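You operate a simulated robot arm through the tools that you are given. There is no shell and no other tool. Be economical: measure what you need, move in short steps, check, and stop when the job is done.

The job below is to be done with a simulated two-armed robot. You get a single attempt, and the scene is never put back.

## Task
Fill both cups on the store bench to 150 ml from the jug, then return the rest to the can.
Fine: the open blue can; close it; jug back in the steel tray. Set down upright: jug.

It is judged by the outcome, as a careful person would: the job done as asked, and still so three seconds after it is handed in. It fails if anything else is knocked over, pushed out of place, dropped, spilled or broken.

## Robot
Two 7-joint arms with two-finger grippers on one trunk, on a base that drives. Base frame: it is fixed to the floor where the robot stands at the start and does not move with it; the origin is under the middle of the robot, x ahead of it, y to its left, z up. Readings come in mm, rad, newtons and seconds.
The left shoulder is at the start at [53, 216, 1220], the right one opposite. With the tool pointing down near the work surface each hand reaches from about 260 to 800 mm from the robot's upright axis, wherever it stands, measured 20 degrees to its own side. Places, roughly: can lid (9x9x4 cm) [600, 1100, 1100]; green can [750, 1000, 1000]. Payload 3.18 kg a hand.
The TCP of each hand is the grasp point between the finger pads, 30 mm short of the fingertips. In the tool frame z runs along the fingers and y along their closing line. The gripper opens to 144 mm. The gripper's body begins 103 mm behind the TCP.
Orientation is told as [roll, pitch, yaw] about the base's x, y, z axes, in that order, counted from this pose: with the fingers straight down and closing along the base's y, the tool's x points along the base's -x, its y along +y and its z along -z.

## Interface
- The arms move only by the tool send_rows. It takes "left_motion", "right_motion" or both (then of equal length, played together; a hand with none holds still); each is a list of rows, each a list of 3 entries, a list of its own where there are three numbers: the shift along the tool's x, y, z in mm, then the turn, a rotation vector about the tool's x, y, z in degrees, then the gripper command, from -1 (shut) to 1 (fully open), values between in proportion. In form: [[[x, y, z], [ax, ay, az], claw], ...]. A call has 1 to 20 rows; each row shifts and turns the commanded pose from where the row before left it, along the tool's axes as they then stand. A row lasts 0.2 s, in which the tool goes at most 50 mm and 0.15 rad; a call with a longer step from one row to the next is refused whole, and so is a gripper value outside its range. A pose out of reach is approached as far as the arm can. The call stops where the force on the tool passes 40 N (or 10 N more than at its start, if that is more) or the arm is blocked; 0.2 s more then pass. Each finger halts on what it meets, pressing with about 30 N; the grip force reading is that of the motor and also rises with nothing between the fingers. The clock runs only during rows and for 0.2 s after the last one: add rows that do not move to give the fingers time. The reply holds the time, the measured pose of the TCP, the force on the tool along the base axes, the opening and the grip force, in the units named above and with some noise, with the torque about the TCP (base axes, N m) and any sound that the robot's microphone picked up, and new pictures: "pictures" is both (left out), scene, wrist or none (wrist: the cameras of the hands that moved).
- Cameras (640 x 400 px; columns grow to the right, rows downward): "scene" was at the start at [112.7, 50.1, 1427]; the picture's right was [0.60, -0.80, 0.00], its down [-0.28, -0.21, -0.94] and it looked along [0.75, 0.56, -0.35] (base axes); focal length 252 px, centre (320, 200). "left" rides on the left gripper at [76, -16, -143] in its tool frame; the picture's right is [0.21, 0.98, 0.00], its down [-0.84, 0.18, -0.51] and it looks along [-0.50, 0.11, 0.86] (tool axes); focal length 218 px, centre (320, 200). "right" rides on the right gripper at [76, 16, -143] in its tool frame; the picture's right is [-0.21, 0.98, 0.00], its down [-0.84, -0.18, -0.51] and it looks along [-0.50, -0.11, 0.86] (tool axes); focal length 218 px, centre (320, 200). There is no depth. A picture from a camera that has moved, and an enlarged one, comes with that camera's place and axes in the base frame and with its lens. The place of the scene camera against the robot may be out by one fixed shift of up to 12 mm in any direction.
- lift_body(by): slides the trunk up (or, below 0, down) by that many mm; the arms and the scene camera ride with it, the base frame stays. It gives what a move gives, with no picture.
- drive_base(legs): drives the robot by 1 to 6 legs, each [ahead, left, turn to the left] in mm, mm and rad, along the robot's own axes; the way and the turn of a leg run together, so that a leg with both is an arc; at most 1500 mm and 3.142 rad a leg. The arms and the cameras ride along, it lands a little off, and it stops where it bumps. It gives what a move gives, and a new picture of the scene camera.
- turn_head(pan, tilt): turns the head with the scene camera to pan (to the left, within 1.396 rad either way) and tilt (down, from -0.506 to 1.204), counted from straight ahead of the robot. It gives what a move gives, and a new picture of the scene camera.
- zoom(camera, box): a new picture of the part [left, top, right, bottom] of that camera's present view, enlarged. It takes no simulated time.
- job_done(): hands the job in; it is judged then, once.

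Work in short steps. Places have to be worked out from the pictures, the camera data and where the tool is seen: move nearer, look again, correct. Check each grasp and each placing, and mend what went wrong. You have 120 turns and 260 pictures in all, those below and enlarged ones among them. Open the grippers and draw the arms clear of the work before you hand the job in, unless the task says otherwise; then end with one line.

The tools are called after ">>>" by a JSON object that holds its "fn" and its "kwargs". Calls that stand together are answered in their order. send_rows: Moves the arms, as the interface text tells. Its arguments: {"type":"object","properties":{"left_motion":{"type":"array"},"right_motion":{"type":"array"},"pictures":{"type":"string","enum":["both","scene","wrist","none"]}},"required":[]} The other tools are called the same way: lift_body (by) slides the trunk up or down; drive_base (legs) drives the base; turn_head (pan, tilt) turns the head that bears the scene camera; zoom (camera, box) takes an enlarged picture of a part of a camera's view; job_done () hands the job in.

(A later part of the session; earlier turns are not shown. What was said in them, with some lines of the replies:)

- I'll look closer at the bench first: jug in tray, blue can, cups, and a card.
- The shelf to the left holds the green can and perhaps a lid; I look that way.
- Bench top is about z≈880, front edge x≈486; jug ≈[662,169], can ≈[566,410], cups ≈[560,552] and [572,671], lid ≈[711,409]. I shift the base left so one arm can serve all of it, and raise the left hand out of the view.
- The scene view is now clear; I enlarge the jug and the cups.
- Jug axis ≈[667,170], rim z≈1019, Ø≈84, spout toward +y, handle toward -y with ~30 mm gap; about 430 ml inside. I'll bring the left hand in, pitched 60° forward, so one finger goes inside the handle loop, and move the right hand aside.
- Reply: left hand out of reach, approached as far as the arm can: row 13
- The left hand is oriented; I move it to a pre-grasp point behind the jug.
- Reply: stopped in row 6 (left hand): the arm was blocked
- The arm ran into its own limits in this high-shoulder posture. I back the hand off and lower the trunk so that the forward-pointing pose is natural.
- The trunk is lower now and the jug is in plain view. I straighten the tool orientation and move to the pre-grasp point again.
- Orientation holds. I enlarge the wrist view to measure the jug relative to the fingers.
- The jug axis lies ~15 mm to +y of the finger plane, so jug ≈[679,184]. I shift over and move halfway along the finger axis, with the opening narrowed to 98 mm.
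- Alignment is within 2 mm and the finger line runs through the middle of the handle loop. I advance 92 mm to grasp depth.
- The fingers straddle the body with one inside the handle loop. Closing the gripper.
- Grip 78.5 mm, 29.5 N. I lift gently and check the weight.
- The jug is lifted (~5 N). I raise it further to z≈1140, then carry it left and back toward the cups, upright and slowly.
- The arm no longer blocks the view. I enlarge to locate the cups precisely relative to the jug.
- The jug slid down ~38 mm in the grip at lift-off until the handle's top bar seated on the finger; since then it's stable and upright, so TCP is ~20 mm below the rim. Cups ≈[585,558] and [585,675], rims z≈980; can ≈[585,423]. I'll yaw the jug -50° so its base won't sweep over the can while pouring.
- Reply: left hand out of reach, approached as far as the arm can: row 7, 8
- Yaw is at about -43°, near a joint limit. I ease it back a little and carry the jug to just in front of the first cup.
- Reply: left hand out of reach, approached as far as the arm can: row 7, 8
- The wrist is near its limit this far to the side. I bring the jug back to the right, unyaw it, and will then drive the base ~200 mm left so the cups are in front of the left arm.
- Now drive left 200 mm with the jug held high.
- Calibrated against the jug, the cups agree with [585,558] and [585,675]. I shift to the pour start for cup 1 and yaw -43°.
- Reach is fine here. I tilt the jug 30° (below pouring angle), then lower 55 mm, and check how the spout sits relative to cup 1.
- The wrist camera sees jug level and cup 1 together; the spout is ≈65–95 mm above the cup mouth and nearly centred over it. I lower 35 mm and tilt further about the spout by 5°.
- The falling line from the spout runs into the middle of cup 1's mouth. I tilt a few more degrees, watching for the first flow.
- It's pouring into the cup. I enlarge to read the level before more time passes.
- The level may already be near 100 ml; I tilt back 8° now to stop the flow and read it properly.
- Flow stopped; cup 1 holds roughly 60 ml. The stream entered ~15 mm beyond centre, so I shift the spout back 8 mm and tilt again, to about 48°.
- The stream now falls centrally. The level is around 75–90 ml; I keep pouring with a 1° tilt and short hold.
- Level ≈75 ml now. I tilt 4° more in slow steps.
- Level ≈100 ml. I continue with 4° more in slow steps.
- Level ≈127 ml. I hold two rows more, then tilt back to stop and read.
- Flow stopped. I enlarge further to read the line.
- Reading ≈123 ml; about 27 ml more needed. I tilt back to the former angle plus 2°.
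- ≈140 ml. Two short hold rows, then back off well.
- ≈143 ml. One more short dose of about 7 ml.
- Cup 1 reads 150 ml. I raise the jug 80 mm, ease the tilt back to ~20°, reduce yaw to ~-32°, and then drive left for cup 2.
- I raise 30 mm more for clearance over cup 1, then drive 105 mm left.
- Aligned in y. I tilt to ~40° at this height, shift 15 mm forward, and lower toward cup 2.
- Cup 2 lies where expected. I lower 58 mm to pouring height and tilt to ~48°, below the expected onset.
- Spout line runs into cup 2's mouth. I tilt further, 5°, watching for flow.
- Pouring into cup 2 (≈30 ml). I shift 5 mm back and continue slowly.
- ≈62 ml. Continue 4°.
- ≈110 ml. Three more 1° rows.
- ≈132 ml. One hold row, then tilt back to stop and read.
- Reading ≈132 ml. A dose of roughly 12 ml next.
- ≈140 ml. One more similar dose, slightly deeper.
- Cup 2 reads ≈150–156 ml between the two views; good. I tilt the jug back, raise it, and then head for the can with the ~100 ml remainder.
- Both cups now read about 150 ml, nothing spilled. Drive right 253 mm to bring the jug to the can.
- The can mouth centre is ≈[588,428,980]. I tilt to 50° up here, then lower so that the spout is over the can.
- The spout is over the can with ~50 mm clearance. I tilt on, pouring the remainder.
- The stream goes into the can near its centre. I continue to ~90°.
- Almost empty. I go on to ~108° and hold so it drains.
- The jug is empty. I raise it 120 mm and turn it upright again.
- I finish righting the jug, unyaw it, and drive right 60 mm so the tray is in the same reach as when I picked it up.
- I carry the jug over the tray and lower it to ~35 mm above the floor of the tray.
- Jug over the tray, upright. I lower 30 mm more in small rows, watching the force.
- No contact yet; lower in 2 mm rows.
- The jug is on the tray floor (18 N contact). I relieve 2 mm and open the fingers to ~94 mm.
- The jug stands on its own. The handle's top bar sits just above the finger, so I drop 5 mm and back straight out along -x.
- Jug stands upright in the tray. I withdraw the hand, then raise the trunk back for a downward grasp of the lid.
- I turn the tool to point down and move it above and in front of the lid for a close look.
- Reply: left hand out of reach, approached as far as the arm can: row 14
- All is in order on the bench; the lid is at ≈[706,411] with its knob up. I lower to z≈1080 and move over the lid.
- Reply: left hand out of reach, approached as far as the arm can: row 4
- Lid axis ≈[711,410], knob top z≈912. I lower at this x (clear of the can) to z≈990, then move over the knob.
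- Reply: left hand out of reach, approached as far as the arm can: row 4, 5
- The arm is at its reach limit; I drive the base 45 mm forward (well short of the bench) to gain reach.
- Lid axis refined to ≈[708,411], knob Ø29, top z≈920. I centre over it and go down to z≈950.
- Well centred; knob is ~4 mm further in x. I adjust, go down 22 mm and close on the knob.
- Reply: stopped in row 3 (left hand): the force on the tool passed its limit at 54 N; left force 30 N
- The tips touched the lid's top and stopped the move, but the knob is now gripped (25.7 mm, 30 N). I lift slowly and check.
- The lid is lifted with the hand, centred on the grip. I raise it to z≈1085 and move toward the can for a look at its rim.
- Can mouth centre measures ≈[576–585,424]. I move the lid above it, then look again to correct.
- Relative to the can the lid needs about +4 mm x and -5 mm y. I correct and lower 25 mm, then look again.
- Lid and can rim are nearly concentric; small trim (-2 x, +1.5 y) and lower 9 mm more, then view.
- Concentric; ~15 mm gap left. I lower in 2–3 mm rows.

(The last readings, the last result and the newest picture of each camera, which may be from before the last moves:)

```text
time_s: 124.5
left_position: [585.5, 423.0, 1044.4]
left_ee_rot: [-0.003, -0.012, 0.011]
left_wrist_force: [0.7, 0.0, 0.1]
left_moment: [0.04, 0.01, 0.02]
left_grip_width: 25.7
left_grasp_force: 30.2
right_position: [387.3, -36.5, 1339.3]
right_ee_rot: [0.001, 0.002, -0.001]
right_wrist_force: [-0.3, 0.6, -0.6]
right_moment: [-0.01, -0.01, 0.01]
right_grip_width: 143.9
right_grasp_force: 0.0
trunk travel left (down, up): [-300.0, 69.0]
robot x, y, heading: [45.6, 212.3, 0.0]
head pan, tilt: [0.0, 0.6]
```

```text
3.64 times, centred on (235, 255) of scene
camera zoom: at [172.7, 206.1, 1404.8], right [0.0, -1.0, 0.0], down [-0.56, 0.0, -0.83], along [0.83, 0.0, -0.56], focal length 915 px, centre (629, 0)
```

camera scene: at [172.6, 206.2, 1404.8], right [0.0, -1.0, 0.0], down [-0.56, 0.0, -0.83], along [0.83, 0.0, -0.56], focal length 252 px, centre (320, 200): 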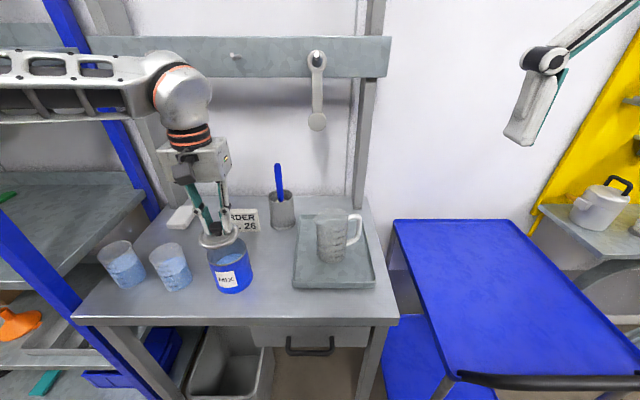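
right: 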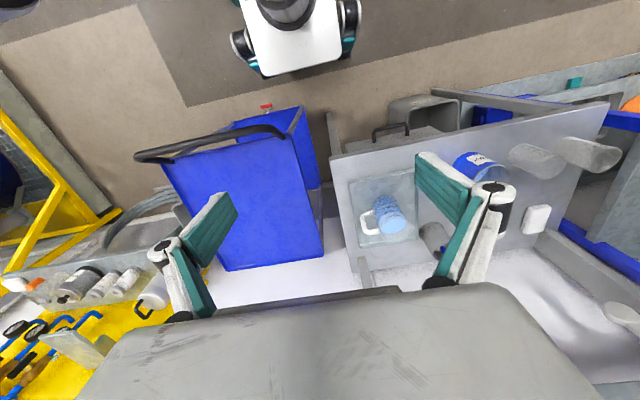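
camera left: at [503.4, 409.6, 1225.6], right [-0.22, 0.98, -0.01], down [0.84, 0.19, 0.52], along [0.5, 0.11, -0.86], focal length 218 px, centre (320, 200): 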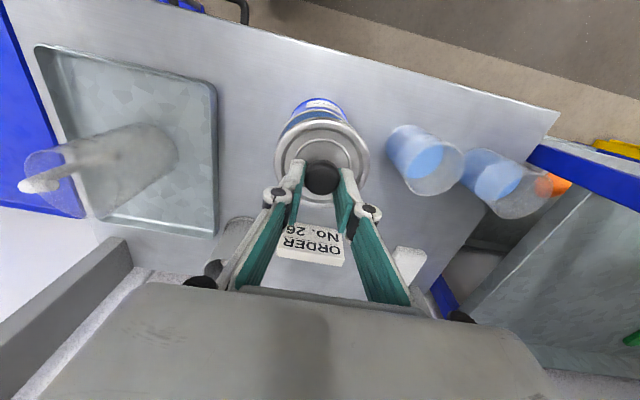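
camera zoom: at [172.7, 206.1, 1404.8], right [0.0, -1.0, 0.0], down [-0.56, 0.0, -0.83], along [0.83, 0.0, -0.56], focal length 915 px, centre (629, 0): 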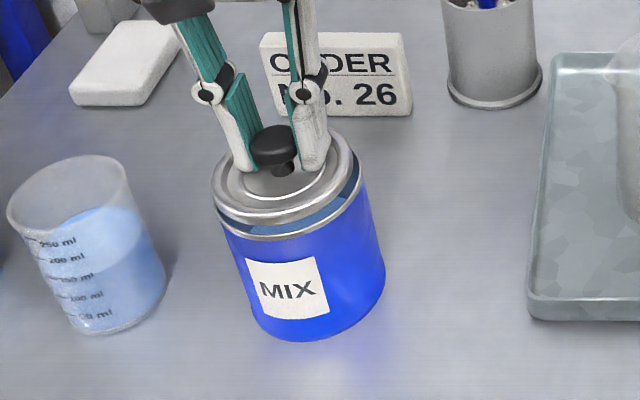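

The lid sits ~2 mm too far to +y; I trim and lower another 6 mm.

>>> {"fn": "send_rows", "kwargs": {"left_motion": [[[0, -2.3, 0], [0, 0, 0], -1], [[0, 0, 2], [0, 0, 0], -1], [[0, 0, 2], [0, 0, 0], -1], [[0, 0, 2], [0, 0, 0], -1], [[0, 0, 0], [0, 0, 0], -1]], "pictures": "none"}}

>>> {"fn": "zoom", "kwargs": {"camera": "left", "box": [200, 60, 440, 220]}}

>>> {"fn": "zoom", "kwargs": {"camera": "scene", "box": [190, 200, 280, 310]}}

```text
time_s: 125.7
left_position: [583.6, 419.1, 1036.9]
left_ee_rot: [-0.006, -0.009, 0.011]
left_wrist_force: [-0.1, -0.4, -0.8]
left_moment: [0.01, -0.06, 0.01]
left_grip_width: 25.9
left_grasp_force: 30.3
right_position: [387.6, -37.2, 1339.8]
right_ee_rot: [0.002, 0.002, 0.0]
right_wrist_force: [0.0, -0.3, -0.1]
right_moment: [0.02, -0.01, 0.0]
right_grip_width: 144.0
right_grasp_force: 0.1
trunk travel left (down, up): [-300.0, 69.0]
robot x, y, heading: [45.8, 214.5, 0.004]
head pan, tilt: [0.0, 0.6]
heard: snap
```

```text
2.50 times, centred on (320, 140) of left
camera zoom: at [507.1, 404.2, 1178.7], right [-0.22, 0.98, -0.01], down [0.84, 0.19, 0.51], along [0.5, 0.11, -0.86], focal length 546 px, centre (320, 350)
```

zoom: 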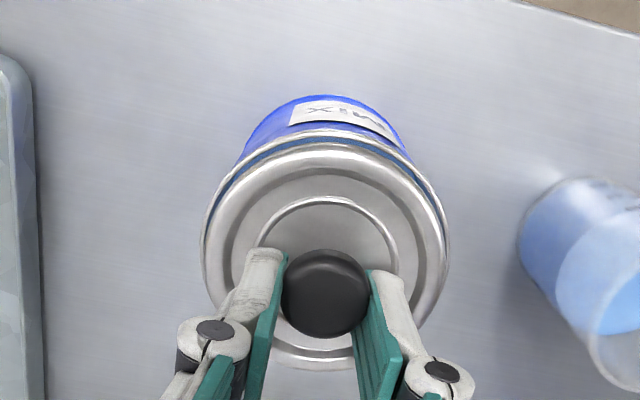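

```text
3.64 times, centred on (235, 255) of scene
camera zoom: at [172.7, 206.1, 1404.8], right [0.0, -1.0, 0.0], down [-0.56, 0.0, -0.83], along [0.83, 0.0, -0.56], focal length 915 px, centre (629, 0)
```

zoom: 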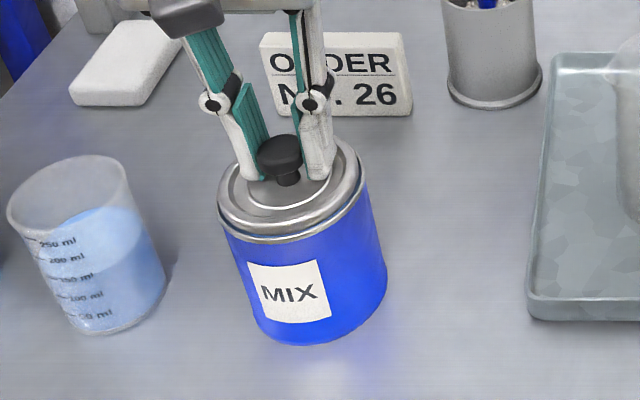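

A snap was heard and the lid appears seated on the can. I press gently 2 mm to confirm.

>>> {"fn": "send_rows", "kwargs": {"left_motion": [[[0, 0, 1], [0, 0, 0], -1], [[0, 0, 1], [0, 0, 0], -1], [[0, 0, 0], [0, 0, 0], -1]], "pictures": "none"}}

>>> {"fn": "zoom", "kwargs": {"camera": "scene", "box": [200, 210, 270, 300]}}

```text
time_s: 126.5
left_position: [583.6, 420.3, 1036.0]
left_ee_rot: [-0.004, -0.013, 0.012]
left_wrist_force: [-1.5, 2.1, 14.9]
left_moment: [0.1, 0.18, -0.01]
left_grip_width: 25.5
left_grasp_force: 29.7
right_position: [385.7, -37.0, 1340.0]
right_ee_rot: [0.003, -0.001, 0.001]
right_wrist_force: [0.1, 0.7, 0.2]
right_moment: [0.0, 0.0, -0.01]
right_grip_width: 143.9
right_grasp_force: 0.1
trunk travel left (down, up): [-300.0, 69.0]
robot x, y, heading: [43.9, 211.2, 0.003]
head pan, tilt: [0.0, 0.6]
```

```text
4.44 times, centred on (235, 255) of scene
camera zoom: at [171.4, 205.9, 1405.1], right [0.0, -1.0, 0.0], down [-0.56, 0.0, -0.83], along [0.83, 0.0, -0.56], focal length 1118 px, centre (698, -44)
```

zoom: 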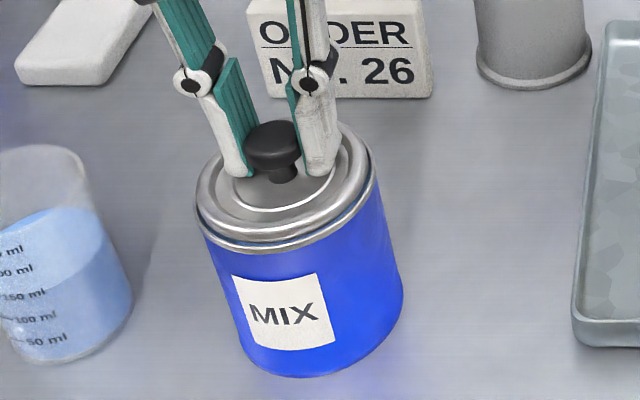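

Firm contact (15 N): the lid is seated. I relieve the pressure, open the fingers and withdraw straight up.

>>> {"fn": "send_rows", "kwargs": {"left_motion": [[[0, 0, -1.5], [0, 0, 0], -1], [[0, 0, 0], [0, 0, 0], -0.4], [[0, 0, 0], [0, 0, 0], -0.25], [[0, 0, -15], [0, 0, 0], -0.25], [[0, 0, -35], [0, 0, 0], -0.25], [[0, 0, -40], [0, 0, 0], -0.25], [[25, 0, -40], [0, 0, 0], -0.25], [[40, 0, -20], [0, 0, 0], -0.25], [[40, 0, 0], [0, 0, 0], 0.5], [[0, 0, 0], [0, 0, 0], 0.5]], "pictures": "both"}}

>>> {"fn": "zoom", "kwargs": {"camera": "scene", "box": [80, 190, 390, 310]}}

>>> {"fn": "zoom", "kwargs": {"camera": "left", "box": [240, 60, 560, 240]}}

```text
time_s: 128.7
left_position: [480.4, 419.7, 1187.4]
left_ee_rot: [-0.003, -0.008, 0.012]
left_wrist_force: [-0.8, 0.3, -0.4]
left_moment: [0.02, 0.04, -0.02]
left_grip_width: 107.9
left_grasp_force: 0.1
right_position: [388.0, -37.3, 1339.3]
right_ee_rot: [0.002, 0.0, -0.002]
right_wrist_force: [0.2, 0.0, -0.1]
right_moment: [-0.01, 0.03, 0.01]
right_grip_width: 144.1
right_grasp_force: 0.2
trunk travel left (down, up): [-300.0, 69.0]
robot x, y, heading: [46.8, 211.9, 0.001]
head pan, tilt: [0.0, 0.6]
camera scene: at [173.3, 205.8, 1404.7], right [0.0, -1.0, 0.0], down [-0.57, 0.0, -0.82], along [0.82, 0.0, -0.57], focal length 252 px, centre (320, 200)
camera left: at [402.4, 405.0, 1329.0], right [-0.22, 0.98, 0.0], down [0.84, 0.19, 0.51], along [0.5, 0.11, -0.86], focal length 218 px, centre (320, 200)
```

scene: 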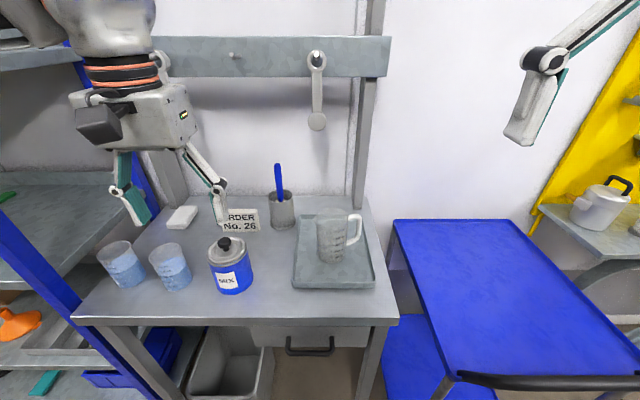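
left: 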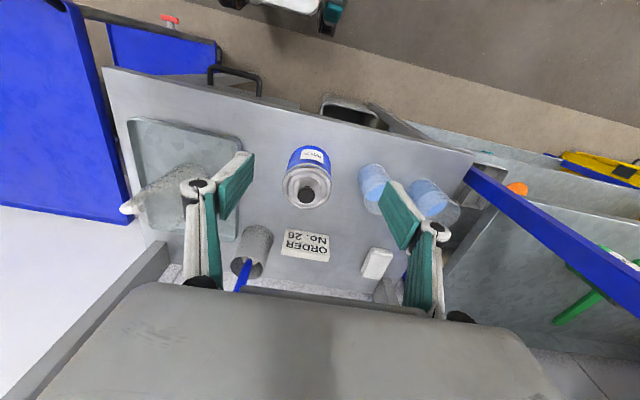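

```text
2.06 times, centred on (235, 250) of scene
camera zoom: at [173.3, 205.8, 1404.7], right [0.0, -1.0, 0.0], down [-0.57, 0.0, -0.82], along [0.82, 0.0, -0.57], focal length 519 px, centre (496, 97)
```

zoom: 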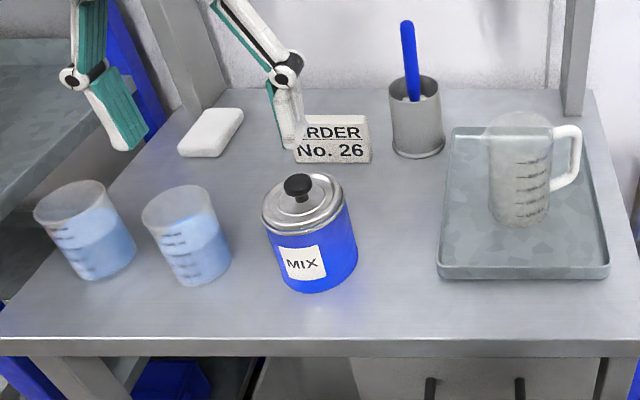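

```text
2.00 times, centred on (400, 150) of left
camera zoom: at [402.4, 405.0, 1329.0], right [-0.22, 0.98, 0.0], down [0.84, 0.19, 0.51], along [0.5, 0.11, -0.86], focal length 436 px, centre (160, 300)
```

zoom: 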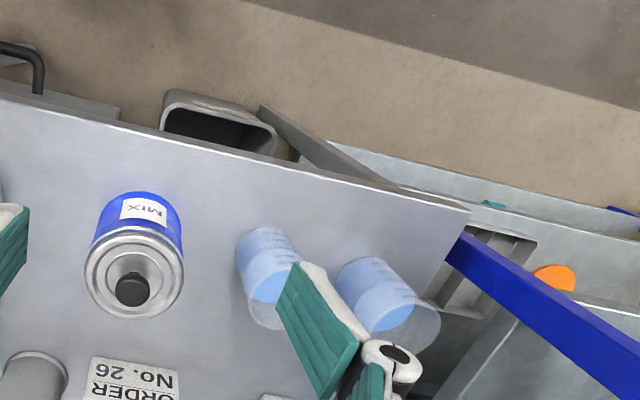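

Lid on, jug upright in the tray, cups standing. A last look at the cup levels while drawing the hand clear.

>>> {"fn": "send_rows", "kwargs": {"left_motion": [[[30, 0, -30], [0, 0, 0], 1], [[30, 0, -30], [0, 0, 0], 1], [[30, 0, -30], [0, 0, 0], 1], [[0, 0, 0], [0, 0, 0], 1]], "pictures": "none"}}

>>> {"fn": "zoom", "kwargs": {"camera": "scene", "box": [90, 230, 200, 300]}}

```text
time_s: 129.7
left_position: [384.2, 417.5, 1271.1]
left_ee_rot: [-0.004, -0.008, 0.012]
left_wrist_force: [0.6, -0.3, 0.9]
left_moment: [0.02, 0.01, -0.01]
left_grip_width: 143.8
left_grasp_force: 0.0
right_position: [387.7, -36.4, 1339.2]
right_ee_rot: [0.003, 0.003, 0.001]
right_wrist_force: [0.1, 0.8, -0.8]
right_moment: [0.0, 0.04, 0.03]
right_grip_width: 144.2
right_grasp_force: 0.1
trunk travel left (down, up): [-300.0, 69.0]
robot x, y, heading: [46.0, 210.9, 0.0]
head pan, tilt: [0.0, 0.6]
```

```text
5.71 times, centred on (145, 265) of scene
camera zoom: at [173.5, 206.2, 1404.7], right [0.0, -1.0, 0.0], down [-0.57, 0.0, -0.82], along [0.82, 0.0, -0.57], focal length 1437 px, centre (1320, -171)
```

zoom: 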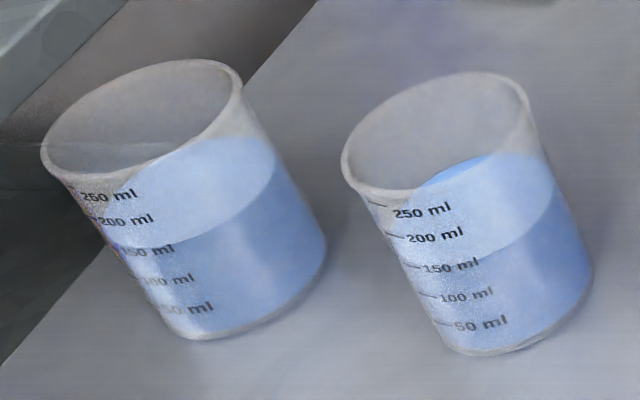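

Both cups read about 150 ml, and everything is in its place with the hands clear. Handing in.

>>> {"fn": "job_done", "kwargs": {}}

```text
The job is handed in.
```

Job handed in. By the marks, one cup is at about 150 ml and the other at about 150–156 ml. The rest went back into the blue can, which is closed (the lid snapped on). The jug stands upright in the steel tray, and I saw no spills. The can shifted a few millimetres as the lid went on.
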